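You operate a simulated robot arm through the tools that you are given. There is no shell and no other tool. Be economical: measure what you need, move in short steps, check, and stop when the job is done.

Carry out the task below with a simulated robot arm. There is one attempt and no reset: what you move stays moved.

TASK
Too few rows light: raise the current dial mark by mark till the tester counts three.
Fine: stop at the first mark that does it; then supply off, pins up and the board flat in the yellow tray.
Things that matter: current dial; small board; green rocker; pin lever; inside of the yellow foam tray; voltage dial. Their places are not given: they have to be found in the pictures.

It is judged by the outcome, as a careful person would: the job done as asked, and still so three seconds after it is handed in. It fails if anything else is knocked over, pushed out of place, dropped, spilled or broken.

THE ROBOT
A 7-joint arm with a two-finger parallel gripper, fixed in place. Base frame: the origin is at the foot of the arm, x ahead of it, y to its left, z up; the work surface is at about z = 0.008. Lengths are in m, angles in degrees, forces in N, time in s.
With the tool pointing down near the work surface it reaches from about 0.22 to 0.58 m from the base axis. Its first joint turns from -66.0 to 66.0 degrees. Payload 2.5 kg.
Tool frame: the origin (TCP) lies between the finger pads and is the grasp point; the fingertips stand 0.023 m ahead of it; z points along the fingers, y is the line along which they close. The gripper opens to 0.094 m. The fingers are 0.038 m wide and 0.01 m thick; the gripper's body (0.054 by 0.096 m) begins 0.039 m behind the TCP.
Orientation is that of the tool frame in the base frame, as [roll, pitch, yaw] about the fixed x, y, z axes, in that order (R = Rz(yaw) Ry(pitch) Rx(roll)). With the fingers straight down and closing along the base's y, the tool's x points along the base's -x, its y along +y and its z along -z.

THE INTERFACE
- The arm moves only by the tool servo_tool. Its argument "series" is a list of rows, each a list of 3 entries, a list of its own where there are three numbers: the turn, a rotation vector about the tool's x, y, z in units of 120 degrees (1.0 is 120 degrees), then the shift along the tool's x, y, z in units of 250 mm (1.0 is 250 mm), then the opening, from 0 (shut) to 1 (fully open). In form: [[[ax, ay, az], [dx, dy, dz], hand], ...]. A call has 1 to 8 rows; each row is the pose to reach, as a shift and turn from the pose commanded when the call began, along the tool's axes at that moment. A call with a number of a shift or a turn outside -1 to 1 is refused whole. A row lasts 0.2 s, in which the tool goes at most 0.05 m and 8.6 degrees; a call with a longer step from one row to the next is refused whole, and so is a gripper value outside its range. A pose out of reach is approached as far as the arm can. The call stops where the force on the tool passes 90 N (or 10 N more than at its start, if that is more) or the arm is blocked; 0.2 s more then pass. The fingers move at their own pace (about 0.108 m/s each) and stop on an object; they squeeze with about 41 N. The grip force told is the motor's: it shows also when the fingers shut on nothing. Time passes only in rows, and 0.2 s behind the last, so rows that repeat a pose let the fingers close. It gives the time, the measured TCP pose, the force on the tool (base axes), the opening and the grip force at its end, in the units of the frame above (readings bear some noise).
- Cameras (640 x 400 px; columns grow to the right, rows downward): "scene" is fixed at [0.1325, -0.4126, 0.5483]; the picture's right is [0.66, -0.75, 0.00], its down [-0.45, -0.40, -0.80] and it looks along [0.60, 0.53, -0.60] (base axes); focal length 268 px, centre (320, 200). "wrist" rides on the gripper at [-0.039, 0, -0.044] in the tool frame; the picture's right is [0.00, -1.00, 0.00], its down [0.97, 0.00, -0.24] and it looks along [0.24, 0.00, 0.97] (tool axes); focal length 218 px, centre (320, 200).
- get_image(camera): a new picture of that camera. No time passes.
- measure_at(camera, pixels): for up to 12 pixels [column, row] of the newest picture of that camera ("zoom" is the newest enlarged one), the place [x, y, z] in the base frame of the surface seen there, good to about 0.003 m, but the place of the scene camera against the robot may be out by one fixed shift of up to 0.018 m in any direction. No time passes.
- inspect(camera, box): a new picture of the part [left, top, right, bottom] of that camera's present view, enlarged. No time passes.
- close_job(): hands the job in; it is judged then, once.

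Work in short steps. Measure before you move; look again where a grasp or a placing could have gone wrong, and mend it. You have 80 turns and 46 pictures in all, those below and enlarged ones among them. Open the gripper and draw the arm clear of the work before you hand the job in, unless the task says otherwise; then end with one line.

The tools are called after ">>>" as name(argument=value, ...) on one line, values as JSON. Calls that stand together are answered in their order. servo_tool: Moves the arm, as the interface text tells. Its arguments: {"type":"object","properties":{"series":{"type":"array"}},"required":["series"]} The other tools are called the same way: get_image (camera) takes a picture; measure_at (camera, pixels) gives the place of the surface under pixels of a picture; inspect (camera, box) takes an enlarged picture of a part of a camera's view; close_job () hands the job in.

At the start:

```text
time_s: 0.0
eef_pos: [0.3721, 0.0297, 0.3665]
tcp_rot: [-180.0, 0.1, 180.0]
contact_force: [-0.5, -0.4, 0.1]
gripper_width: 0.094
gripper_force: 0.1
```

scene: 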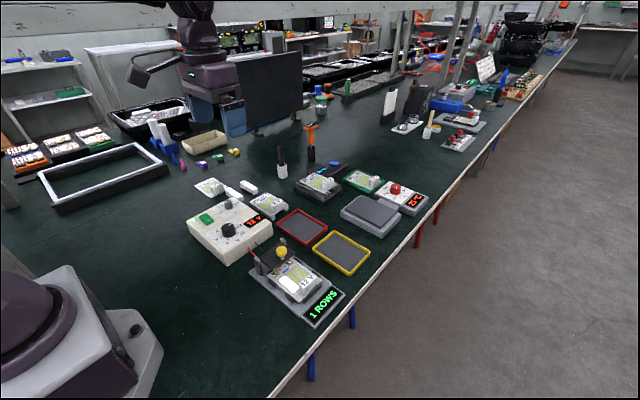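
wrist: 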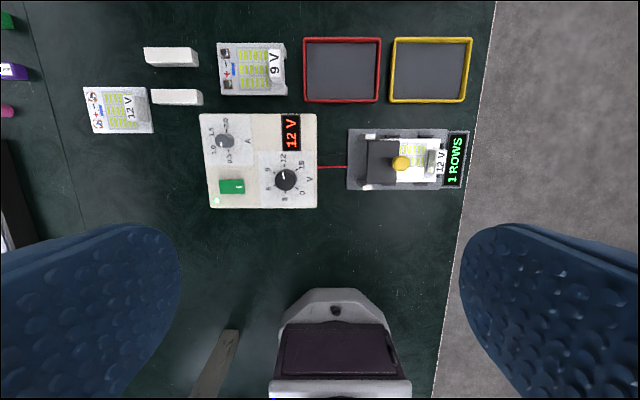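

The wrist picture shows the supply at about (260,160) and the tester at (408,160). I enlarge both first.

>>> inspect(camera="wrist", box=[190, 100, 330, 220])

>>> inspect(camera="scene", box=[180, 170, 380, 330])

>>> measure_at(camera="wrist", pixels=[[224, 142], [286, 180], [232, 186], [401, 163], [380, 160], [415, 150], [430, 70], [430, 40], [430, 102], [392, 70], [470, 70], [260, 150]])

```text
3.33 times, centred on (260, 160) of wrist
```

zoom: 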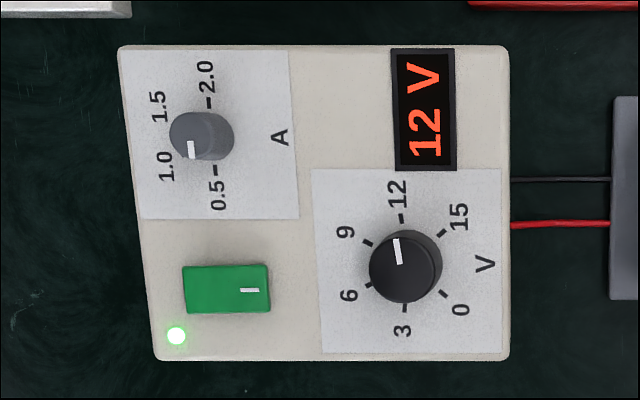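

```text
2.50 times, centred on (280, 250) of scene
```

zoom: 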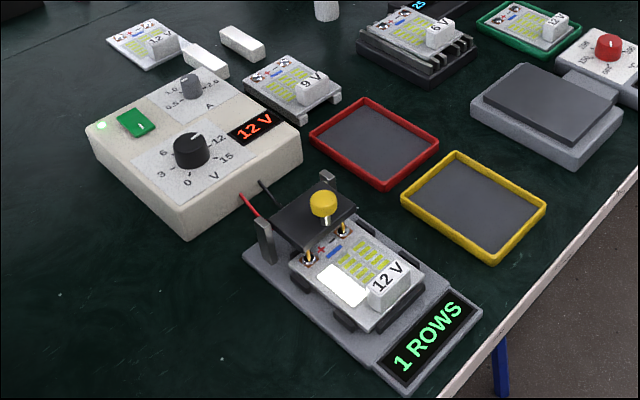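

```text
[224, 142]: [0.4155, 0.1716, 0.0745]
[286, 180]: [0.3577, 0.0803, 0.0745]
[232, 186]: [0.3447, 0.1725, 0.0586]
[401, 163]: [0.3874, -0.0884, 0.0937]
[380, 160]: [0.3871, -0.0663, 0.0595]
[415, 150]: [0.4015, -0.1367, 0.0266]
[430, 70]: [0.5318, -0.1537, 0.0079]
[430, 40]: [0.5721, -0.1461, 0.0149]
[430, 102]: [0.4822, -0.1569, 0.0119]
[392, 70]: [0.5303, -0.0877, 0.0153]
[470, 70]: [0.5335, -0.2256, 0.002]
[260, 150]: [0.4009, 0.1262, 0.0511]
```

The current dial is at about (0.415, 0.171) and points to 0.5, rising clockwise. I move above it for a closer look.

>>> servo_tool(series=[[[0, 0, 0], [-0.034, 0.108, 0.133], 1], [[0, 0, 0], [-0.069, 0.216, 0.266], 1], [[0, 0, 0], [-0.103, 0.324, 0.398], 0.8], [[0, 0, 0], [-0.138, 0.432, 0.531], 0.7], [[0, 0, 0], [-0.172, 0.54, 0.664], 0.6], [[0, 0, 0], [-0.172, 0.54, 0.664], 0.6]])

>>> get_image(camera="wrist")

```text
time_s: 1.4
eef_pos: [0.4122, 0.1626, 0.2027]
tcp_rot: [-180.0, 0.0, 179.9]
contact_force: [-0.7, -0.6, -0.7]
gripper_width: 0.0564
gripper_force: 0.1
```

```text
41 pictures are left
```

wrist: 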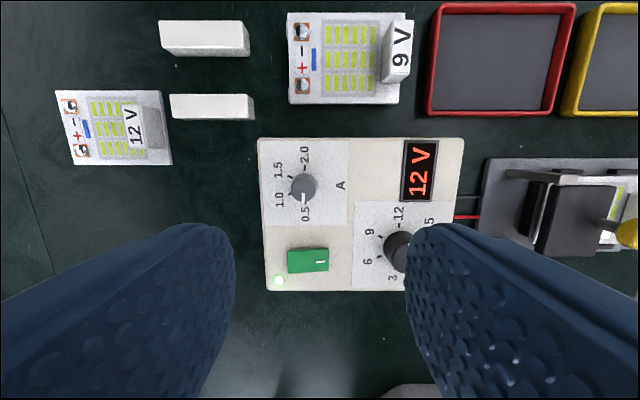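

>>> inspect(camera="wrist", box=[250, 135, 360, 230])

>>> measure_at(camera="wrist", pixels=[[303, 186], [292, 186], [314, 186], [303, 176], [303, 199], [330, 186], [308, 260], [398, 245]])

```text
4.21 times, centred on (305, 182) of wrist
```

zoom: 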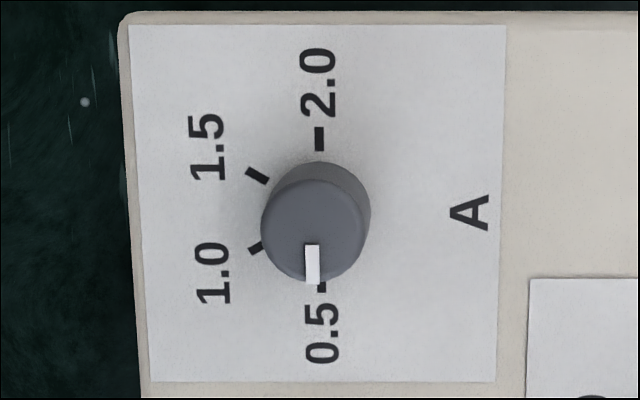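

```text
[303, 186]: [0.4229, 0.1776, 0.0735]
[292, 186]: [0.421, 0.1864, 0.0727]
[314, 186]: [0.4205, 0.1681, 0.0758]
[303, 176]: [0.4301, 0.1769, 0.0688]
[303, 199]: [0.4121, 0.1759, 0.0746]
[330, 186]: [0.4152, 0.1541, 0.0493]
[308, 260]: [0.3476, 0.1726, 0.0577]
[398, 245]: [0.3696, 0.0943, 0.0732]
```

Dial centre is at about (0.421, 0.1765), with its top at z 0.0745. I go down with the fingers partly open and don't close yet.

>>> servo_tool(series=[[[0, 0, 0], [-0.024, 0.048, 0.0], 0.6], [[0, 0, 0], [-0.024, 0.048, 0.17], 0.6], [[0, 0, 0], [-0.024, 0.048, 0.33], 0.6], [[0, 0, 0], [-0.024, 0.048, 0.42], 0.6], [[0, 0, 0], [-0.024, 0.048, 0.48], 0.6], [[0, 0, 0], [-0.024, 0.048, 0.48], 0.6]])

>>> get_image(camera="wrist")

```text
time_s: 2.8
eef_pos: [0.4203, 0.1743, 0.081]
tcp_rot: [-180.0, 0.0, 180.0]
contact_force: [0.4, -0.1, 0.5]
gripper_width: 0.0564
gripper_force: 0.1
```

```text
39 pictures are left
```

wrist: 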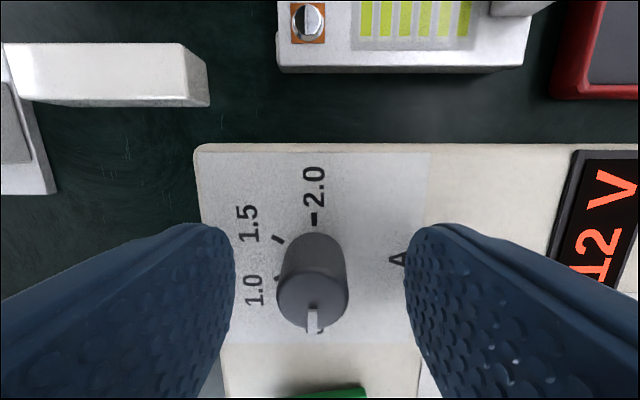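

The dial is 2 mm left of the finger centre. I centre on it, close, and turn 60° clockwise to the 1.0 mark.

>>> servo_tool(series=[[[0, 0, 0], [0, 0.008, 0], 0.6], [[0, 0, 0], [0, 0.008, 0], 0.1], [[0, 0, 0], [0, 0.008, 0], 0.1], [[0, 0, 0], [0, 0.008, 0], 0.1]])

>>> servo_tool(series=[[[0, 0, 0.0714], [0, 0, 0], 0.1], [[0, 0, 0.1428], [0, 0, 0], 0.1], [[0, 0, 0.2142], [0, 0, 0], 0.1], [[0, 0, 0.2857], [0, 0, 0], 0.1], [[0, 0, 0.357], [0, 0, 0], 0.1], [[0, 0, 0.4285], [0, 0, 0], 0.1], [[0, 0, 0.5], [0, 0, 0], 0.1], [[0, 0, 0.5], [0, 0, 0], 0.1]])

>>> get_image(camera="wrist")

>>> inspect(camera="scene", box=[180, 170, 380, 330])

```text
time_s: 3.8
eef_pos: [0.4206, 0.177, 0.0809]
tcp_rot: [180.0, 0.0, -180.0]
contact_force: [-1.0, -3.1, 2.4]
gripper_width: 0.0209
gripper_force: 44.9
```

```text
time_s: 5.6
eef_pos: [0.4197, 0.1739, 0.0808]
tcp_rot: [-179.5, 0.1, 119.8]
contact_force: [-23.9, -32.3, 40.4]
gripper_width: 0.0209
gripper_force: 44.5
```

```text
38 pictures are left
```

wrist: 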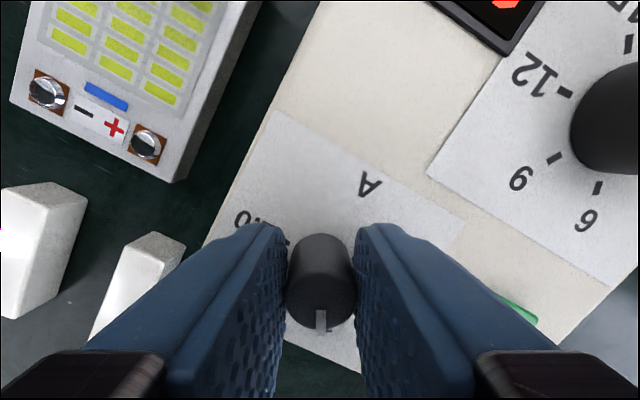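

```text
2.50 times, centred on (280, 250) of scene
```

zoom: 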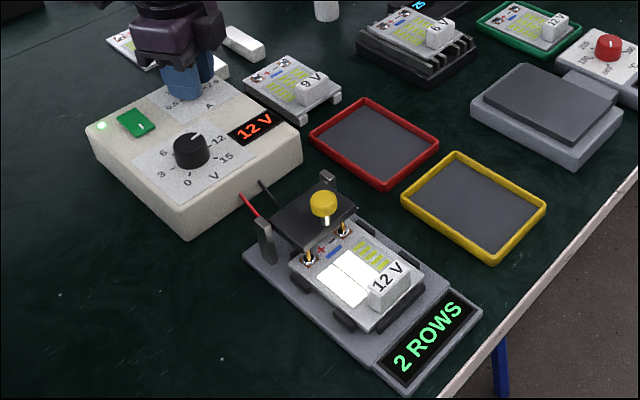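

Tester counts 2. There is about 50 N of side load, so I open to relieve it and check before the next mark.

>>> servo_tool(series=[[[0, 0, 0], [0, 0, 0], 0.5], [[0, 0, 0], [0, 0, 0], 0.5]])

>>> get_image(camera="wrist")

```text
time_s: 6.2
eef_pos: [0.4208, 0.1793, 0.0815]
tcp_rot: [179.9, -0.2, 120.1]
contact_force: [-0.2, 0.8, 0.4]
gripper_width: 0.0474
gripper_force: 0.1
```

```text
36 pictures are left
```

wrist: 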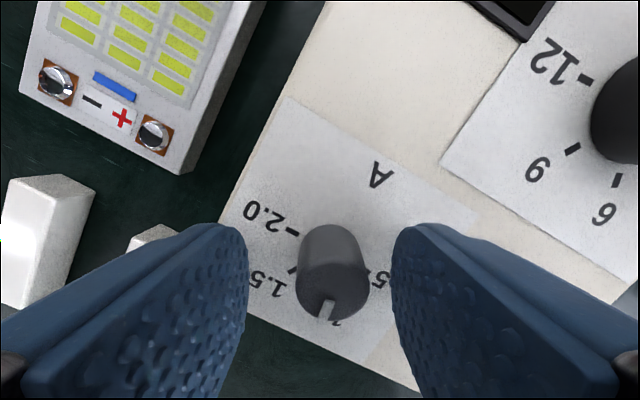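

The grip centre was about 3.5 mm off. I recentre, regrip gently and turn the next 60°.

>>> servo_tool(series=[[[0, 0, 0], [-0.008, -0.0145, 0], 0.5], [[0, 0, 0], [-0.008, -0.0145, 0], 0.5], [[0, 0, 0], [-0.008, -0.0145, 0], 0.1], [[0, 0, 0], [-0.008, -0.0145, 0], 0.1], [[0, 0, 0], [-0.008, -0.0145, 0], 0.1]])

>>> get_image(camera="wrist")

```text
time_s: 7.4
eef_pos: [0.4183, 0.1744, 0.082]
tcp_rot: [179.8, 0.0, 120.1]
contact_force: [13.2, 6.1, -8.3]
gripper_width: 0.021
gripper_force: 45.3
```

```text
35 pictures are left
```

wrist: 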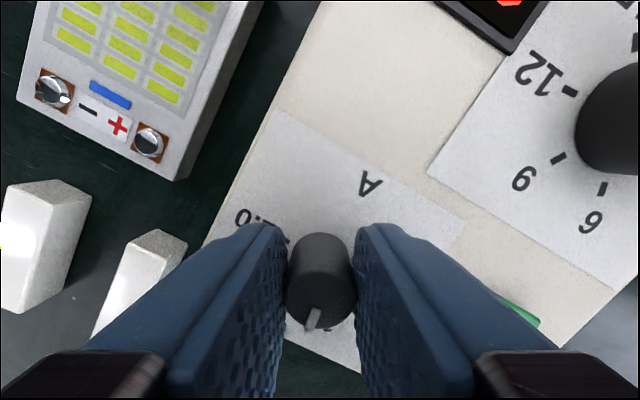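

The pointer sits roughly 15° past the 1.0 mark (dragged on release), so I turn about 45° toward 1.5 and check.

>>> servo_tool(series=[[[0, 0, 0.0625], [0, 0, 0], 0.1], [[0, 0, 0.125], [0, 0, 0], 0.1], [[0, 0, 0.1875], [0, 0, 0], 0.1], [[0, 0, 0.25], [0, 0, 0], 0.1], [[0, 0, 0.3125], [0, 0, 0], 0.1], [[0, 0, 0.375], [0, 0, 0], 0.1], [[0, 0, 0.375], [0, 0, 0], 0.1]])

>>> inspect(camera="wrist", box=[220, 200, 420, 360])

>>> inspect(camera="scene", box=[180, 170, 380, 330])

```text
time_s: 9.0
eef_pos: [0.417, 0.1755, 0.0814]
tcp_rot: [-179.9, 0.0, 74.9]
contact_force: [-4.0, 1.7, 6.7]
gripper_width: 0.0209
gripper_force: 44.9
```

```text
2.50 times, centred on (320, 280) of wrist
```

zoom: 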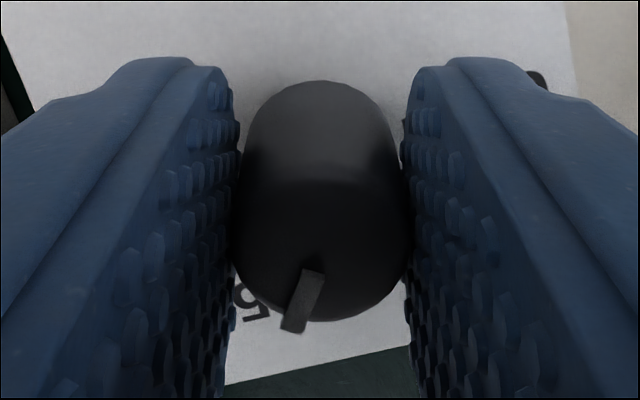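

```text
2.50 times, centred on (280, 250) of scene
```

zoom: 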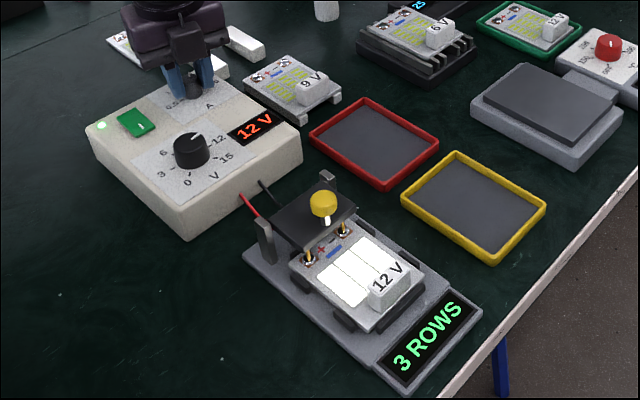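

Three rows with the pointer near 1.5. I release, rise and check that it stays.

>>> servo_tool(series=[[[0, 0, 0], [0, 0, 0], 0.5], [[0, 0, 0], [0, 0, 0], 0.5], [[0, 0, 0], [0, 0, -0.1], 0.5], [[0, 0, 0], [0, 0, -0.25], 0.5], [[0, 0, 0], [0, 0, -0.4], 0.5], [[0, 0, 0], [0, 0, -0.4], 0.5]])

>>> get_image(camera="wrist")

>>> inspect(camera="scene", box=[180, 170, 380, 330])

```text
time_s: 10.4
eef_pos: [0.4178, 0.1754, 0.1816]
tcp_rot: [-180.0, -0.1, 75.0]
contact_force: [0.7, 0.0, -0.6]
gripper_width: 0.047
gripper_force: 0.1
```

```text
32 pictures are left
```

wrist: 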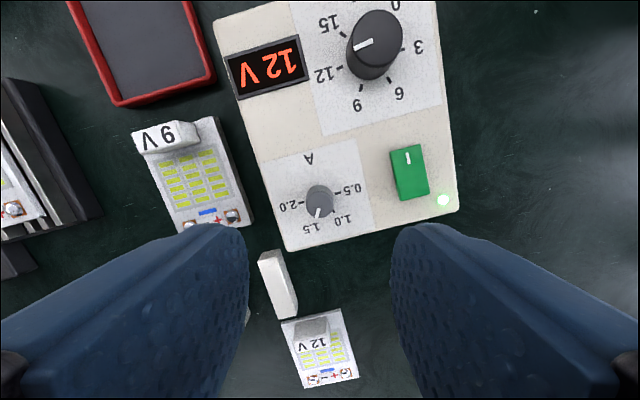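

```text
2.50 times, centred on (280, 250) of scene
```

zoom: 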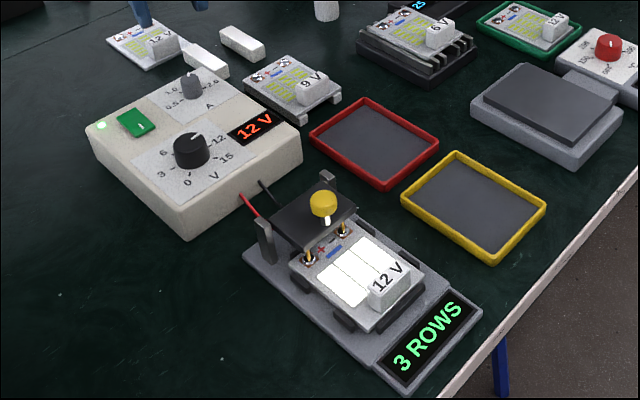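

>>> inspect(camera="wrist", box=[260, 130, 460, 255])

>>> measure_at(camera="wrist", pixels=[[408, 155], [412, 192], [409, 172], [404, 148], [400, 172], [420, 172]])

```text
3.20 times, centred on (360, 192) of wrist
```

zoom: 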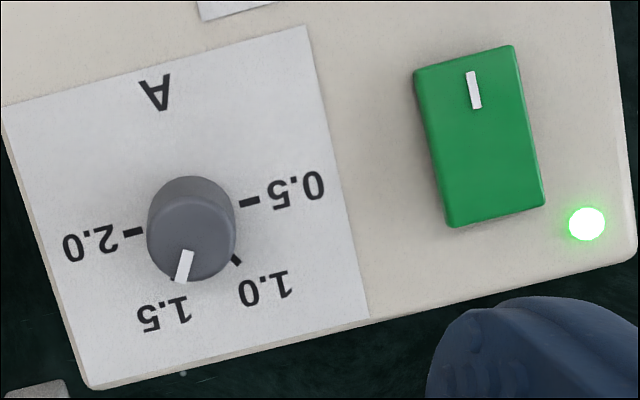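

```text
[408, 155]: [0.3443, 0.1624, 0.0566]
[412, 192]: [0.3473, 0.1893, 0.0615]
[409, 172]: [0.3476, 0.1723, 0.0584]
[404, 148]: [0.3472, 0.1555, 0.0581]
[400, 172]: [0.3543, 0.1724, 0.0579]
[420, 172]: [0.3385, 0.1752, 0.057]
```

Dial is exactly on 1.5 and the voltage still reads 12. The rocker is at (0.347, 0.172), pressed at the "I" end (−y), so its +y end must be pushed. I turn the wrist back to yaw 180 and close the fingers.

>>> servo_tool(series=[[[0, 0, -0.07], [0, 0, 0], 0.3], [[0, 0, -0.14], [0, 0, 0], 0], [[0, 0, -0.21], [0, 0, 0], 0], [[0, 0, -0.28], [0, 0, 0], 0], [[0, 0, -0.35], [0, 0, 0], 0], [[0, 0, -0.42], [0, 0, 0], 0], [[0, 0, -0.49], [0, 0, 0], 0], [[0, 0, -0.56], [0, 0, 0], 0]])

>>> servo_tool(series=[[[0, 0, -0.07], [0, 0, 0], 0], [[0, 0, -0.14], [0, 0, 0], 0], [[0, 0, -0.21], [0, 0, 0], 0], [[0, 0, -0.28], [0, 0, 0], 0], [[0, 0, -0.315], [0, 0, 0], 0], [[0, 0, -0.315], [0, 0, 0], 0]])

```text
time_s: 12.2
eef_pos: [0.4186, 0.1753, 0.1814]
tcp_rot: [180.0, -0.1, 142.4]
contact_force: [-0.2, -0.1, 0.2]
gripper_width: 0.0002
gripper_force: 40.4
```

```text
time_s: 13.6
eef_pos: [0.4171, 0.1743, 0.1818]
tcp_rot: [-179.9, 0.0, -179.9]
contact_force: [0.5, -0.3, 0.6]
gripper_width: 0.0
gripper_force: 41.1
```

I move above the rocker's +y end, fingertips at about z 0.07.

>>> servo_tool(series=[[[0, 0, 0], [0.14, 0.03, 0], 0], [[0, 0, 0], [0.28, 0.058, 0], 0], [[0, 0, 0], [0.28, 0.058, 0.18], 0], [[0, 0, 0], [0.28, 0.058, 0.34], 0], [[0, 0, 0], [0.28, 0.058, 0.34], 0]])

>>> get_image(camera="wrist")

```text
time_s: 14.8
eef_pos: [0.3477, 0.1886, 0.0943]
tcp_rot: [180.0, -0.1, 179.9]
contact_force: [-0.6, -0.4, 0.7]
gripper_width: 0.0
gripper_force: 40.8
```

```text
29 pictures are left
```

wrist: 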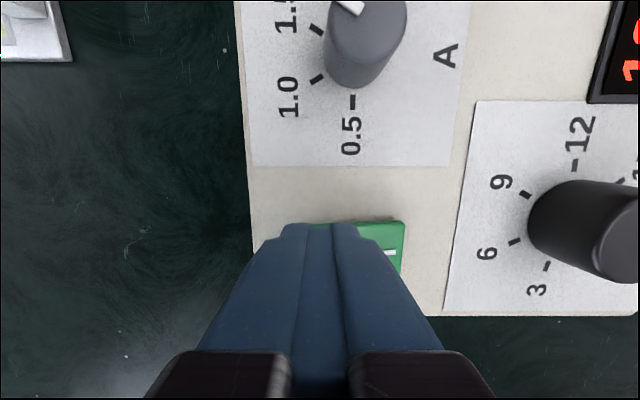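

Fingers sit over the +y half of the rocker. I press down in small steps and lift.

>>> servo_tool(series=[[[0, 0, 0], [0, 0, 0.036], 0], [[0, 0, 0], [0, 0, 0.046], 0], [[0, 0, 0], [0, 0, 0.056], 0], [[0, 0, 0], [0, 0, 0.06], 0], [[0, 0, 0], [0, 0, 0.06], 0]])

>>> get_image(camera="scene")

```text
time_s: 16.0
eef_pos: [0.3479, 0.1911, 0.0809]
tcp_rot: [-180.0, 0.0, 179.9]
contact_force: [-0.3, -0.3, 0.8]
gripper_width: 0.0
gripper_force: 41.0
```

```text
28 pictures are left
```

scene: 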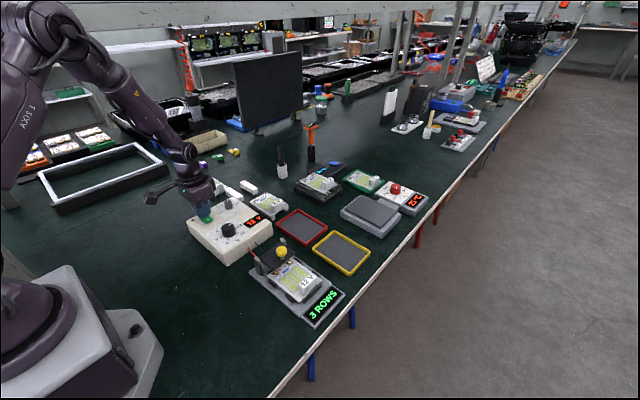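

The rows look dark. I lift and check the LED and rocker.

>>> servo_tool(series=[[[0, 0, 0], [0, 0, -0.15], 0], [[0, 0, 0], [0, 0, -0.3], 0], [[0, 0, 0], [-0.1, -0.15, -0.44], 0], [[0, 0, 0], [-0.1, -0.3, -0.5], 0], [[0, 0, 0], [-0.1, -0.4, -0.6], 0], [[0, 0, 0], [-0.1, -0.4, -0.6], 0]])

>>> get_image(camera="wrist")

>>> inspect(camera="scene", box=[180, 180, 380, 330])

```text
refused: row 3 steps farther than a row can; nothing moved
```

```text
27 pictures are left
```

wrist: 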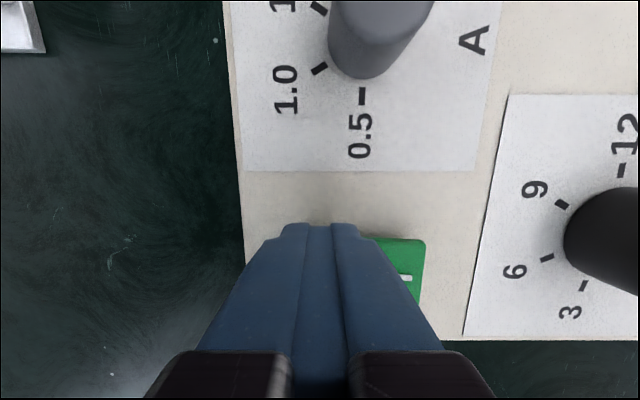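

```text
2.67 times, centred on (280, 255) of scene
```

zoom: 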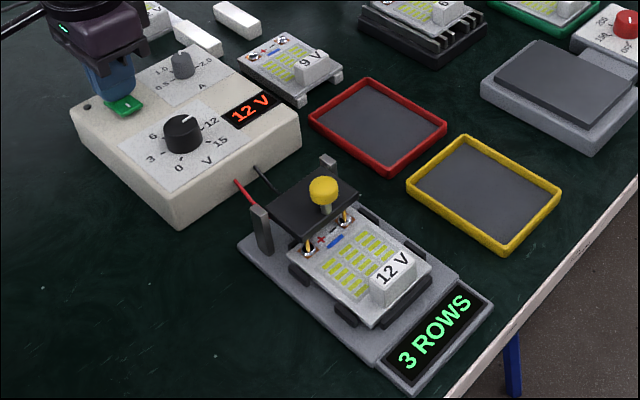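

LED and rows are off. I lift and then go toward the tester in smaller steps.

>>> servo_tool(series=[[[0, 0, 0], [0, 0, -0.15], 0], [[0, 0, 0], [0, 0, -0.34], 0.2], [[0, 0, 0], [0, 0, -0.5], 0.4], [[0, 0, 0], [0, -0.18, -0.56], 0.6], [[0, 0, 0], [0, -0.37, -0.56], 0.6], [[0, 0, 0], [0, -0.56, -0.56], 0.6], [[0, 0, 0], [0, -0.75, -0.56], 0.6], [[0, 0, 0], [0, -0.93, -0.56], 0.6]])

>>> get_image(camera="wrist")

```text
time_s: 17.8
eef_pos: [0.3488, -0.0421, 0.2192]
tcp_rot: [180.0, 0.0, -179.9]
contact_force: [0.7, 1.0, -1.3]
gripper_width: 0.0564
gripper_force: 0.1
```

```text
25 pictures are left
```

wrist: 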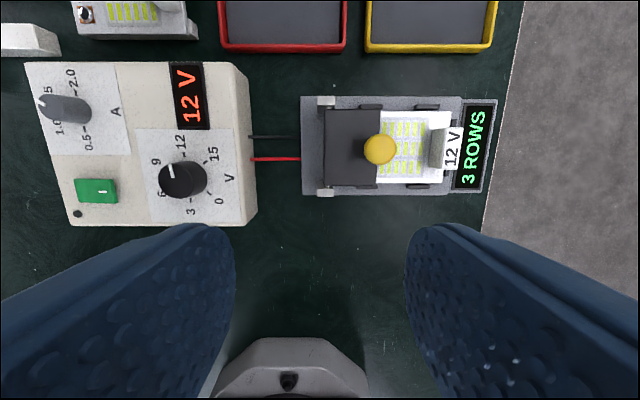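

>>> inspect(camera="wrist", box=[290, 80, 510, 215])

>>> measure_at(camera="wrist", pixels=[[379, 149], [350, 148], [330, 148], [326, 102], [325, 192], [372, 184], [436, 148], [446, 148], [410, 150], [410, 187], [445, 115], [425, 106]])

>>> inspect(camera="scene", box=[240, 235, 350, 330])

```text
2.91 times, centred on (400, 148) of wrist
```

zoom: 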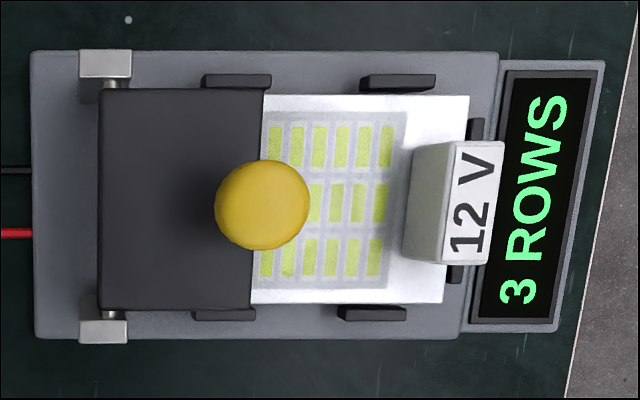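

```text
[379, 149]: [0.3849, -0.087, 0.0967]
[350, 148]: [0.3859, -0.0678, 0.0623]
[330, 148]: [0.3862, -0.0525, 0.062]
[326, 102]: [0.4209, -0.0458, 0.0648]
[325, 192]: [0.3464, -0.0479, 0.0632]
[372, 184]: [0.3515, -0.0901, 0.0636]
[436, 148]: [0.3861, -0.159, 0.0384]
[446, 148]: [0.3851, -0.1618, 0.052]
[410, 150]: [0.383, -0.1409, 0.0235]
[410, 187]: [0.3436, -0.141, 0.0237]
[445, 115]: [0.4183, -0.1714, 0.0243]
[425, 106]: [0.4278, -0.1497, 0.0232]
```

```text
4.21 times, centred on (295, 282) of scene
```

zoom: 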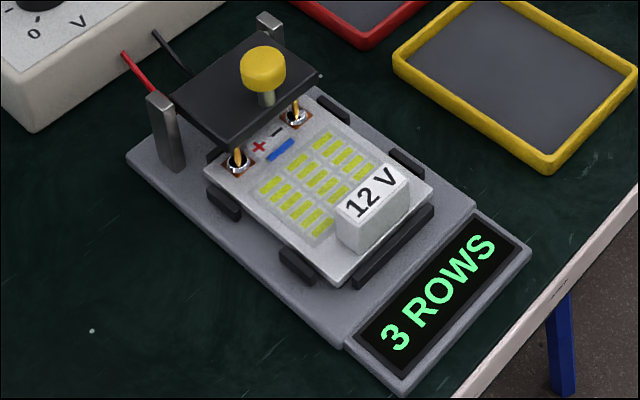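

The lever is a plate hinged near y −0.048, z 0.058, with the yellow knob at (0.385, −0.086, 0.091). I turn to yaw 90 so the fingers close along x and the knob can pivot in the grip.

>>> servo_tool(series=[[[0, 0, 0.07], [0, 0, 0], 0.6], [[0, 0, 0.14], [0, 0, 0], 0.6], [[0, 0, 0.21], [0, 0, 0], 0.6], [[0, 0, 0.28], [0, 0, 0], 0.6], [[0, 0, 0.35], [0, 0, 0], 0.6], [[0, 0, 0.42], [0, 0, 0], 0.6], [[0, 0, 0.49], [0, 0, 0], 0.6], [[0, 0, 0.56], [0, 0, 0], 0.6]])

>>> servo_tool(series=[[[0, 0, 0.07], [0, 0, 0], 0.6], [[0, 0, 0.14], [0, 0, 0], 0.6], [[0, 0, 0.19], [0, 0, 0], 0.6], [[0, 0, 0.19], [0, 0, 0], 0.6]])

```text
time_s: 19.6
eef_pos: [0.3475, -0.0434, 0.2211]
tcp_rot: [179.9, -0.1, 112.8]
contact_force: [-0.3, 1.1, -0.6]
gripper_width: 0.0564
gripper_force: 0.0
```

```text
time_s: 20.6
eef_pos: [0.3479, -0.0434, 0.2207]
tcp_rot: [-179.9, 0.1, 89.8]
contact_force: [-0.1, 0.7, -0.7]
gripper_width: 0.0565
gripper_force: 0.0
```

Now the tool's x is base +y and its y is base +x. I approach above the knob and check alignment.

>>> servo_tool(series=[[[0, 0, 0], [-0.08, 0.07, 0.05], 0.6], [[0, 0, 0], [-0.17, 0.148, 0.1], 0.6], [[0, 0, 0], [-0.17, 0.148, 0.25], 0.6], [[0, 0, 0], [-0.17, 0.148, 0.34], 0.6], [[0, 0, 0], [-0.17, 0.148, 0.34], 0.6]])

>>> get_image(camera="wrist")

```text
time_s: 21.8
eef_pos: [0.3854, -0.085, 0.1341]
tcp_rot: [-180.0, 0.0, 90.0]
contact_force: [-0.7, 0.0, 0.0]
gripper_width: 0.0565
gripper_force: 0.1
```

```text
22 pictures are left
```

wrist: 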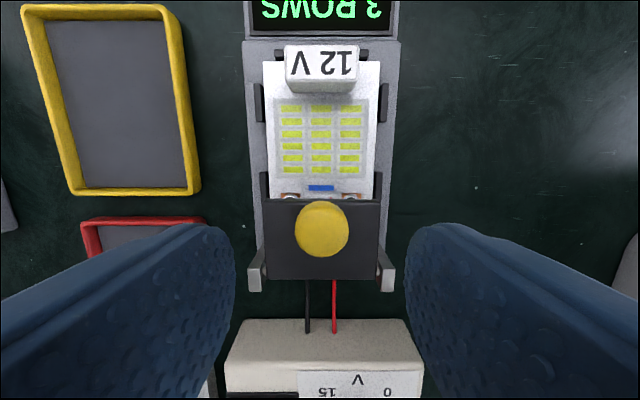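

>>> measure_at(camera="wrist", pixels=[[322, 228], [297, 228], [347, 228], [322, 206], [322, 250], [322, 262]])

```text
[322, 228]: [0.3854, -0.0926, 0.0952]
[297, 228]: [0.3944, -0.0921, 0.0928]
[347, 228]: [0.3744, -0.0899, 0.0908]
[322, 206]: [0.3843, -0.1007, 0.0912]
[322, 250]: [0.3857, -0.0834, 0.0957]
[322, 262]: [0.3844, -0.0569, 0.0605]
```

Knob centre is really about (0.3845, −0.091), diameter 0.02. I shift 6 mm, descend to TCP z 0.102 and close.

>>> servo_tool(series=[[[0, 0, 0], [-0.024, -0.002, 0], 0.6], [[0, 0, 0], [-0.024, -0.002, 0.128], 0.6], [[0, 0, 0], [-0.024, -0.002, 0.128], 0.1], [[0, 0, 0], [-0.024, -0.002, 0.128], 0.1], [[0, 0, 0], [-0.024, -0.002, 0.128], 0.1], [[0, 0, 0], [-0.024, -0.002, 0.128], 0.1]])

>>> get_image(camera="wrist")

```text
time_s: 23.2
eef_pos: [0.3842, -0.0915, 0.1032]
tcp_rot: [180.0, 0.0, 90.0]
contact_force: [2.2, -1.2, -3.6]
gripper_width: 0.0234
gripper_force: 45.3
```

```text
21 pictures are left
```

wrist: 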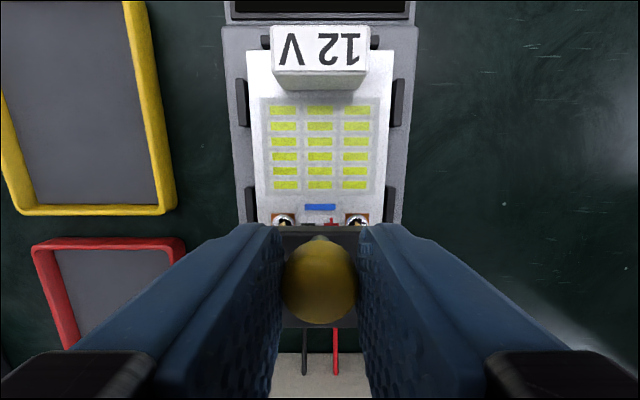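

Knob gripped. I follow the hinge arc for the first ~30°.

>>> servo_tool(series=[[[0, 0, 0], [0.012, 0, -0.014], 0.1], [[0, 0, 0], [0.025, 0, -0.028], 0.1], [[0, 0, 0], [0.039, 0, -0.04], 0.1], [[0, 0, 0], [0.054, 0, -0.051], 0.1], [[0, 0, 0], [0.07, 0, -0.061], 0.1], [[0, 0, 0], [0.087, 0, -0.069], 0.1], [[0, 0, 0], [0.087, 0, -0.069], 0.1]])

>>> inspect(camera="scene", box=[200, 190, 360, 330])

```text
time_s: 24.8
eef_pos: [0.3848, -0.0734, 0.1222]
tcp_rot: [179.8, 0.3, 89.7]
contact_force: [-6.2, -27.3, 9.8]
gripper_width: 0.0217
gripper_force: 45.5
```

```text
2.86 times, centred on (280, 260) of scene
```

zoom: 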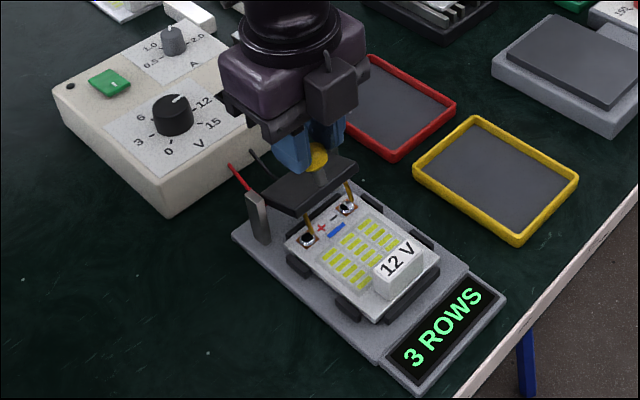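

The lever is up about 25°, with moderate resistance. I carry on along the arc, slightly higher.

>>> servo_tool(series=[[[0, 0, 0], [0.018, 0, -0.012], 0.1], [[0, 0, 0], [0.036, 0, -0.02], 0.1], [[0, 0, 0], [0.054, 0, -0.024], 0.1], [[0, 0, 0], [0.072, 0, -0.026], 0.1], [[0, 0, 0], [0.09, 0, -0.026], 0.1], [[0, 0, 0], [0.11, 0, -0.025], 0.1], [[0, 0, 0], [0.11, 0, -0.025], 0.1]])

>>> inspect(camera="scene", box=[200, 190, 360, 330])

```text
time_s: 26.4
eef_pos: [0.3852, -0.0465, 0.1305]
tcp_rot: [179.9, 0.4, 89.6]
contact_force: [-14.6, -26.4, 42.3]
gripper_width: 0.0216
gripper_force: 45.3
```

```text
2.86 times, centred on (280, 260) of scene
```

zoom: 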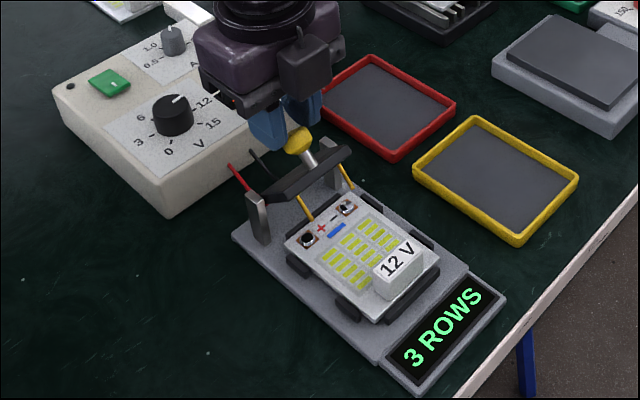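

Rotated about 60° already (axis fit: y −0.045, z 0.064). I nudge another ~15° to find the stop.

>>> servo_tool(series=[[[0, 0, 0], [0.0, 0, -0.014], 0.1], [[0, 0, 0], [0.02, 0, -0.013], 0.1], [[0, 0, 0], [0.04, 0, -0.01], 0.1], [[0, 0, 0], [0.06, 0, -0.006], 0.1], [[0, 0, 0], [0.06, 0, -0.006], 0.1]])

>>> inspect(camera="scene", box=[200, 190, 360, 330])

```text
time_s: 27.6
eef_pos: [0.3852, -0.0296, 0.1308]
tcp_rot: [179.9, 0.3, 89.7]
contact_force: [-8.9, -18.7, 42.0]
gripper_width: 0.0218
gripper_force: 44.8
```

```text
2.86 times, centred on (280, 260) of scene
```

zoom: 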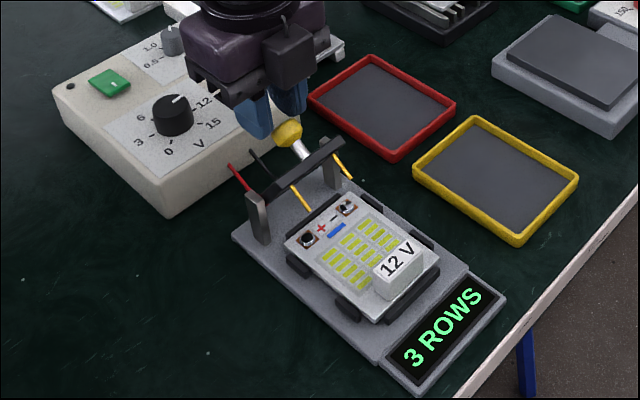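

Still moving freely. I continue another ~15 mm.

>>> servo_tool(series=[[[0, 0, 0], [0.0, 0, -0.012], 0.1], [[0, 0, 0], [0.02, 0, -0.009], 0.1], [[0, 0, 0], [0.04, 0, -0.001], 0.1], [[0, 0, 0], [0.06, 0, 0.009], 0.1], [[0, 0, 0], [0.06, 0, 0.009], 0.1]])

>>> inspect(camera="scene", box=[200, 190, 360, 330])

```text
time_s: 28.8
eef_pos: [0.3855, -0.0121, 0.1293]
tcp_rot: [179.9, -0.1, 90.1]
contact_force: [-12.3, -1.0, 50.7]
gripper_width: 0.021
gripper_force: 45.0
```

```text
2.86 times, centred on (280, 260) of scene
```

zoom: 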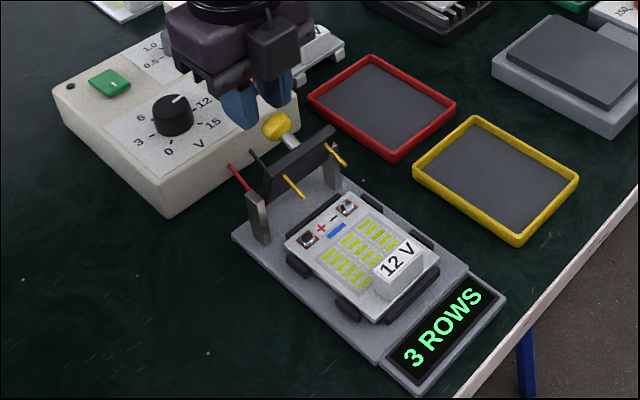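

The plate is near vertical. I open, wait, and see whether it holds.

>>> servo_tool(series=[[[0, 0, 0], [0, 0, 0], 0.5], [[0, 0, 0], [0, 0, 0], 0.5], [[0, 0, 0], [0, 0, -0.08], 0.5], [[0, 0, 0], [0, 0, -0.2], 0.5], [[0, 0, 0], [0, 0, -0.36], 0.5], [[0, 0, 0], [0, 0, -0.36], 0.5]])

>>> inspect(camera="scene", box=[200, 190, 360, 330])

>>> get_image(camera="wrist")

```text
time_s: 30.2
eef_pos: [0.3837, -0.0119, 0.2158]
tcp_rot: [180.0, 0.0, 90.0]
contact_force: [0.7, 0.0, 0.0]
gripper_width: 0.0469
gripper_force: 0.1
```

```text
2.86 times, centred on (280, 260) of scene
```

zoom: 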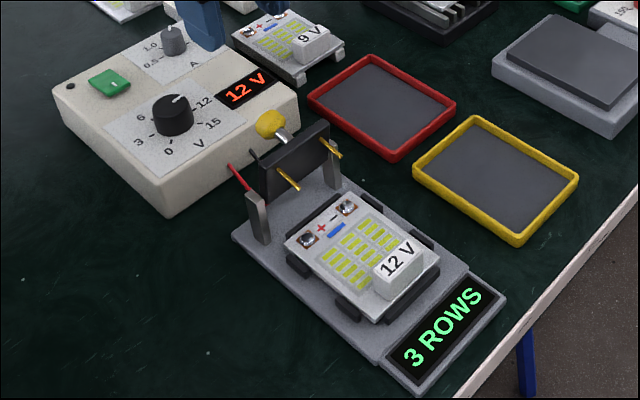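

```text
15 pictures are left
```

wrist: 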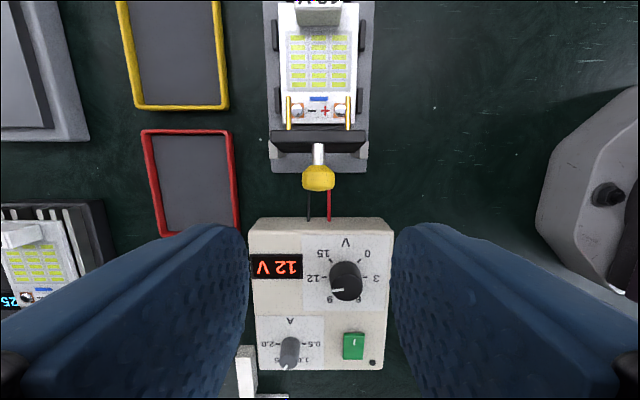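

The lever rests upright at its stop, with pins clear. Next I look at the board from above.

>>> servo_tool(series=[[[0, 0, 0], [-0.18, 0, 0], 0.6], [[0, 0, 0], [-0.36, 0, 0], 0.8], [[0, 0, 0], [-0.5, 0, 0], 0.8], [[0, 0, 0], [-0.5, 0, 0], 0.8]])

>>> get_image(camera="wrist")

```text
time_s: 31.2
eef_pos: [0.385, -0.1372, 0.2174]
tcp_rot: [-180.0, 0.0, 90.0]
contact_force: [-0.4, -0.3, -0.3]
gripper_width: 0.0755
gripper_force: 0.1
```

```text
14 pictures are left
```

wrist: 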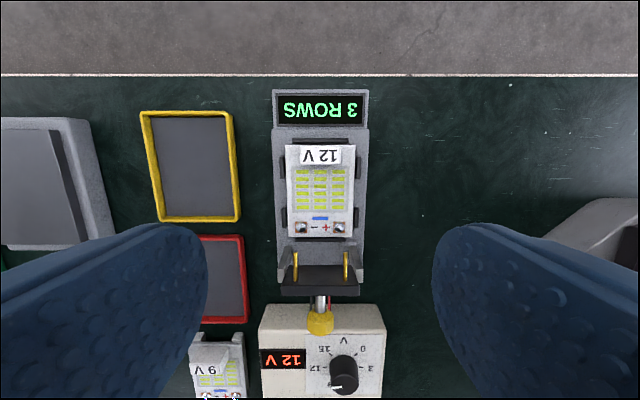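

>>> inspect(camera="wrist", box=[264, 85, 376, 250])

>>> measure_at(camera="wrist", pixels=[[320, 156], [301, 155], [340, 155], [320, 136], [320, 110], [288, 200], [353, 200], [320, 234], [190, 165], [150, 165], [233, 165], [188, 216]])

>>> measure_at(camera="wrist", pixels=[[188, 114], [321, 149], [321, 162], [321, 168], [299, 155], [342, 155], [282, 188], [360, 188], [157, 200], [157, 130], [230, 200], [222, 130]])

```text
2.42 times, centred on (320, 168) of wrist
```

zoom: 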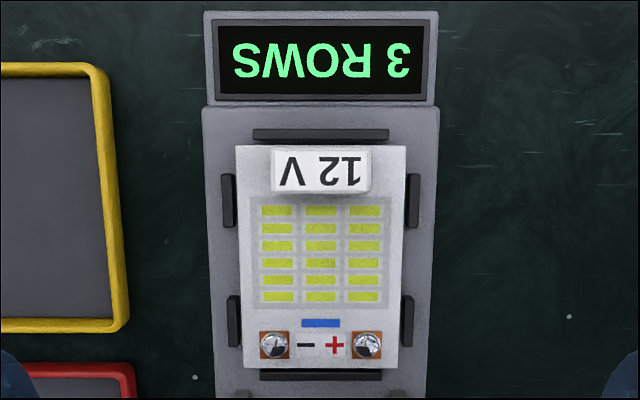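

```text
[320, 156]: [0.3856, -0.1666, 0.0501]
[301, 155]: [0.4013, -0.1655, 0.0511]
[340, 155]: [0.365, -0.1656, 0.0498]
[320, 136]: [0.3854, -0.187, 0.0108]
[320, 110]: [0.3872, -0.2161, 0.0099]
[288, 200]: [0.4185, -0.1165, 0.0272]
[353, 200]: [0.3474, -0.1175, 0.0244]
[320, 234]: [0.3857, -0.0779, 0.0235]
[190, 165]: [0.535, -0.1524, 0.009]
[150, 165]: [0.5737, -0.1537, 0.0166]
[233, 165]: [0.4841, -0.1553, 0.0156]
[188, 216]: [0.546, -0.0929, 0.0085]
```

```text
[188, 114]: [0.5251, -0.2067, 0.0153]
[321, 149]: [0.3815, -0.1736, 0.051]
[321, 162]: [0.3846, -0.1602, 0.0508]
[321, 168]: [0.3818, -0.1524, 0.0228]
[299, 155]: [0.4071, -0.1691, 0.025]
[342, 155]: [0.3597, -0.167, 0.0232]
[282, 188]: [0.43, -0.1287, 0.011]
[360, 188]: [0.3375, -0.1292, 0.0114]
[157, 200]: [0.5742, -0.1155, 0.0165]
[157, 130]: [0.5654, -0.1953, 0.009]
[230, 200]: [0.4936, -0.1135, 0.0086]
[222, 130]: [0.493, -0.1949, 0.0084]
```

The board spans x 0.348–0.421, y −0.077…−0.176, top z 0.0235; its "12 V" block at (0.384, −0.167) is 42 mm wide and 27 mm tall, a good handle. I descend with the fingers either side of it.

>>> servo_tool(series=[[[0, 0, 0], [-0.112, 0, 0.1], 0.8], [[0, 0, 0], [-0.112, 0, 0.28], 0.8], [[0, 0, 0], [-0.112, 0, 0.46], 0.8], [[0, 0, 0], [-0.112, 0, 0.57], 0.8], [[0, 0, 0], [-0.112, 0, 0.62], 0.8], [[0, 0, 0], [-0.112, 0, 0.655], 0.8], [[0, 0, 0], [-0.112, 0, 0.655], 0.8]])

>>> get_image(camera="wrist")

```text
time_s: 32.8
eef_pos: [0.3875, -0.1658, 0.0535]
tcp_rot: [-179.9, -0.1, 90.0]
contact_force: [0.7, -0.3, 0.8]
gripper_width: 0.075
gripper_force: 0.1
```

```text
12 pictures are left
```

wrist: 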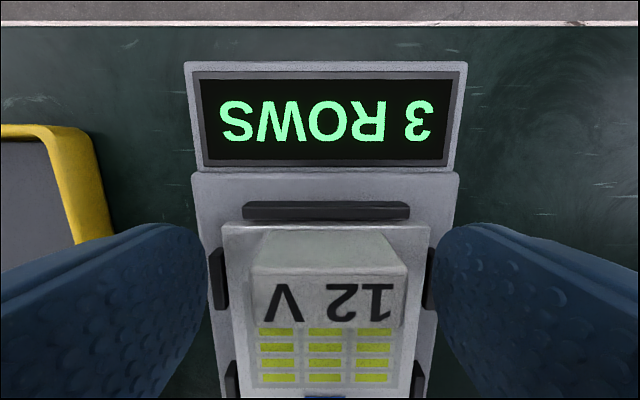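

The block is 2 mm to the right. I centre, then close.

>>> servo_tool(series=[[[0, 0, 0], [0, -0.008, 0], 0.8], [[0, 0, 0], [0, -0.008, 0], 0.3], [[0, 0, 0], [0, -0.008, 0], 0.3], [[0, 0, 0], [0, -0.008, 0], 0.3]])

```text
time_s: 33.8
eef_pos: [0.3847, -0.1653, 0.0525]
tcp_rot: [180.0, 0.0, 90.1]
contact_force: [0.2, 0.7, 0.4]
gripper_width: 0.0396
gripper_force: 40.8
```

Gripped at 39.6 mm. I lift slowly straight up.

>>> servo_tool(series=[[[0, 0, 0], [0, 0, -0.02], 0.3], [[0, 0, 0], [0, 0, -0.05], 0.3], [[0, 0, 0], [0, 0, -0.1], 0.3], [[0, 0, 0], [0, 0, -0.18], 0.3], [[0, 0, 0], [0, 0, -0.26], 0.3], [[0, 0, 0], [0, 0, -0.26], 0.3]])

>>> get_image(camera="scene")

>>> get_image(camera="wrist")

```text
time_s: 35.2
eef_pos: [0.3837, -0.1648, 0.1178]
tcp_rot: [-180.0, -0.1, 90.0]
contact_force: [-0.4, 0.4, -0.8]
gripper_width: 0.0395
gripper_force: 40.8
```

```text
11 pictures are left
```

scene: 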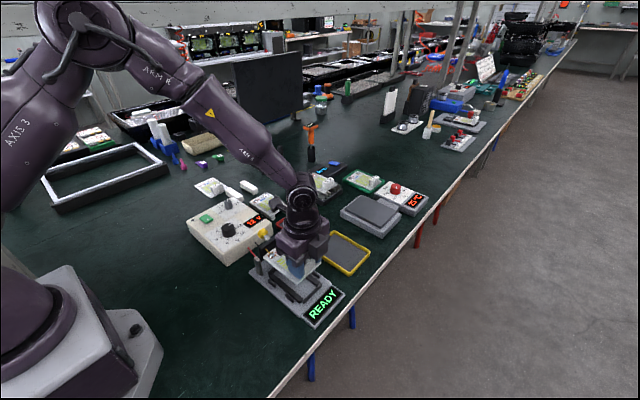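

```text
10 pictures are left
```

wrist: 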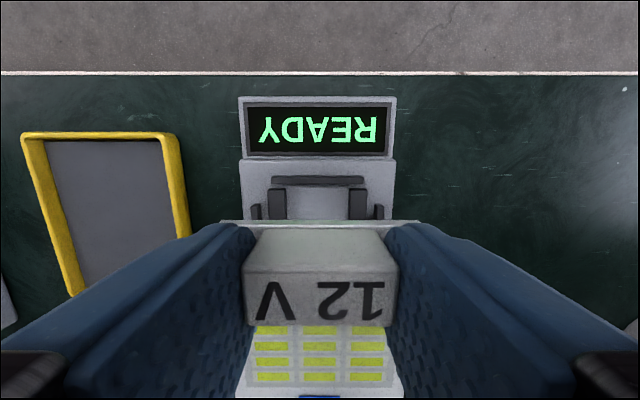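

Board lifted level and tester shows READY. The raised pins overhang the board's rear end, so I'll move −y at this height before going over. First I refine the tray walls.

>>> measure_at(camera="wrist", pixels=[[100, 141], [100, 136], [48, 150], [36, 150], [158, 150], [166, 150], [174, 220], [182, 220], [70, 240], [58, 240], [175, 233], [100, 200]])

>>> servo_tool(series=[[[0, 0, 0], [-0.084, 0, 0], 0.3], [[0, 0, 0], [-0.084, 0.12, 0], 0.3], [[0, 0, 0], [-0.084, 0.26, 0], 0.3], [[0, 0, 0], [-0.084, 0.4, 0], 0.3], [[0, 0, 0], [-0.084, 0.52, 0], 0.3], [[0, 0, 0], [-0.084, 0.58, 0], 0.3], [[0, 0, 0], [-0.084, 0.58, 0], 0.3], [[0, 0, 0], [-0.084, 0.58, 0], 0.3]])

>>> inspect(camera="scene", box=[230, 170, 410, 330])

>>> get_image(camera="wrist")

```text
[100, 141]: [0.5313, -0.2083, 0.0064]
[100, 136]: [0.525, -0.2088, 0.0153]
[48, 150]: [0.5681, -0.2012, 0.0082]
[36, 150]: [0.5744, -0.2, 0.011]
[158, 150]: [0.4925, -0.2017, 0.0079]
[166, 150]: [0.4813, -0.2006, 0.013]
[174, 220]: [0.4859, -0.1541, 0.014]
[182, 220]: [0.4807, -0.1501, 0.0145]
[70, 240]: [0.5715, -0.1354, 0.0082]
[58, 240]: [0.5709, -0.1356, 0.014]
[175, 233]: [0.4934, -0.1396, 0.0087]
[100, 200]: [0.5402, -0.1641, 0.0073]
```

```text
time_s: 37.0
eef_pos: [0.5281, -0.1879, 0.1193]
tcp_rot: [-179.9, 0.0, 90.0]
contact_force: [0.2, -0.1, 0.0]
gripper_width: 0.0393
gripper_force: 41.2
```

```text
2.50 times, centred on (320, 250) of scene
```

zoom: 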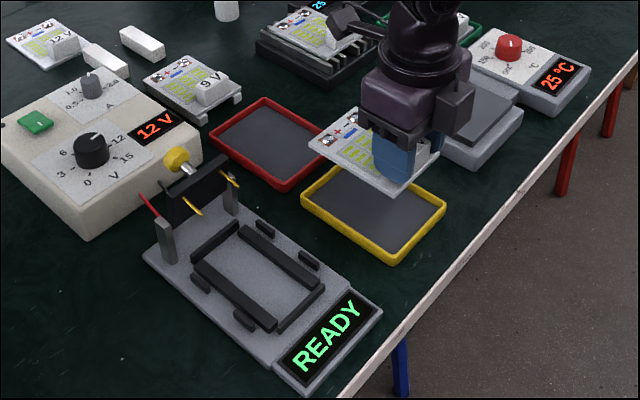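

```text
8 pictures are left
```

wrist: 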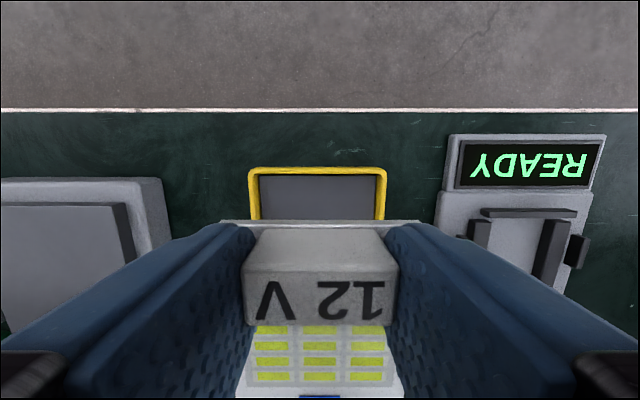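

The lever remains up. Tray centre is (0.5305, −0.148) and the board centre lies 38 mm +y of the TCP. I correct by 2.5 mm in x and 1.4 mm in y and lower to just above the rim.

>>> servo_tool(series=[[[0, 0, 0], [0.006, 0.01, 0], 0.3], [[0, 0, 0], [0.006, 0.01, 0.1], 0.3], [[0, 0, 0], [0.006, 0.01, 0.2], 0.3], [[0, 0, 0], [0.006, 0.01, 0.24], 0.3], [[0, 0, 0], [0.006, 0.01, 0.24], 0.3], [[0, 0, 0], [0.006, 0.01, 0.24], 0.3]])

>>> get_image(camera="wrist")

>>> inspect(camera="scene", box=[290, 205, 390, 285])

```text
time_s: 38.4
eef_pos: [0.5317, -0.1842, 0.0581]
tcp_rot: [179.9, -0.1, 90.0]
contact_force: [-0.7, 0.2, -0.2]
gripper_width: 0.0392
gripper_force: 40.9
```

```text
7 pictures are left
```

wrist: 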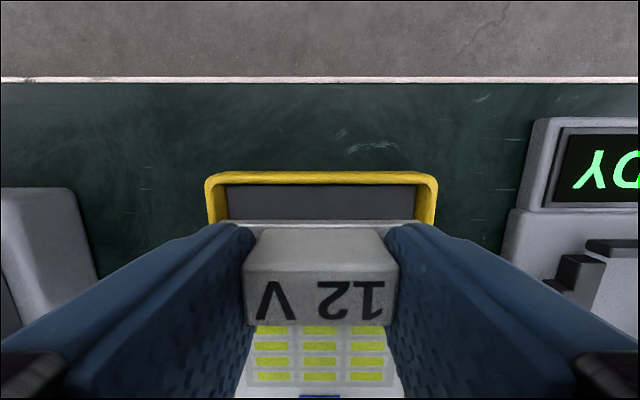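

```text
5.00 times, centred on (340, 245) of scene
```

zoom: 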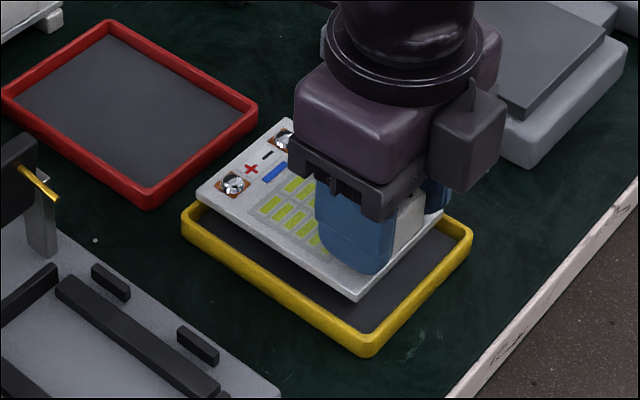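

>>> measure_at(camera="zoom", pixels=[[201, 192], [357, 292], [280, 240], [197, 214], [190, 215], [368, 335], [366, 345], [463, 237], [275, 275], [283, 268], [420, 285], [412, 280]])

>>> measure_at(camera="wrist", pixels=[[320, 223], [320, 215], [320, 190], [320, 184], [320, 176], [250, 215], [231, 205], [212, 205], [423, 205], [433, 205]])

```text
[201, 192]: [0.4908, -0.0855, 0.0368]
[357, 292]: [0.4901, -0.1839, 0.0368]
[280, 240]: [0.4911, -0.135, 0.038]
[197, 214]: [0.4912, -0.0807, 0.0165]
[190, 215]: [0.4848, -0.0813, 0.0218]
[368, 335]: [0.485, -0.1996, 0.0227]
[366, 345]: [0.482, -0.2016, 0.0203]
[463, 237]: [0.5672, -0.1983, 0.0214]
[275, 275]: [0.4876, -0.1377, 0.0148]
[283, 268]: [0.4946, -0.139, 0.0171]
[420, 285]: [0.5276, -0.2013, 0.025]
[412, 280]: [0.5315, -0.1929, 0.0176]
```

```text
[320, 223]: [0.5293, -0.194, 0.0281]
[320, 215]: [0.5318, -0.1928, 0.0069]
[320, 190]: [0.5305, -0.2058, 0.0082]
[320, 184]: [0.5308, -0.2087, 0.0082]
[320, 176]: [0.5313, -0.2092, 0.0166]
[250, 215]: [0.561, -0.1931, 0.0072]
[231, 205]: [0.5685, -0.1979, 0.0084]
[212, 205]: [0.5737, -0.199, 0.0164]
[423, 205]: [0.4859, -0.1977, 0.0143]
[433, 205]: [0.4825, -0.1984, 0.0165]
```

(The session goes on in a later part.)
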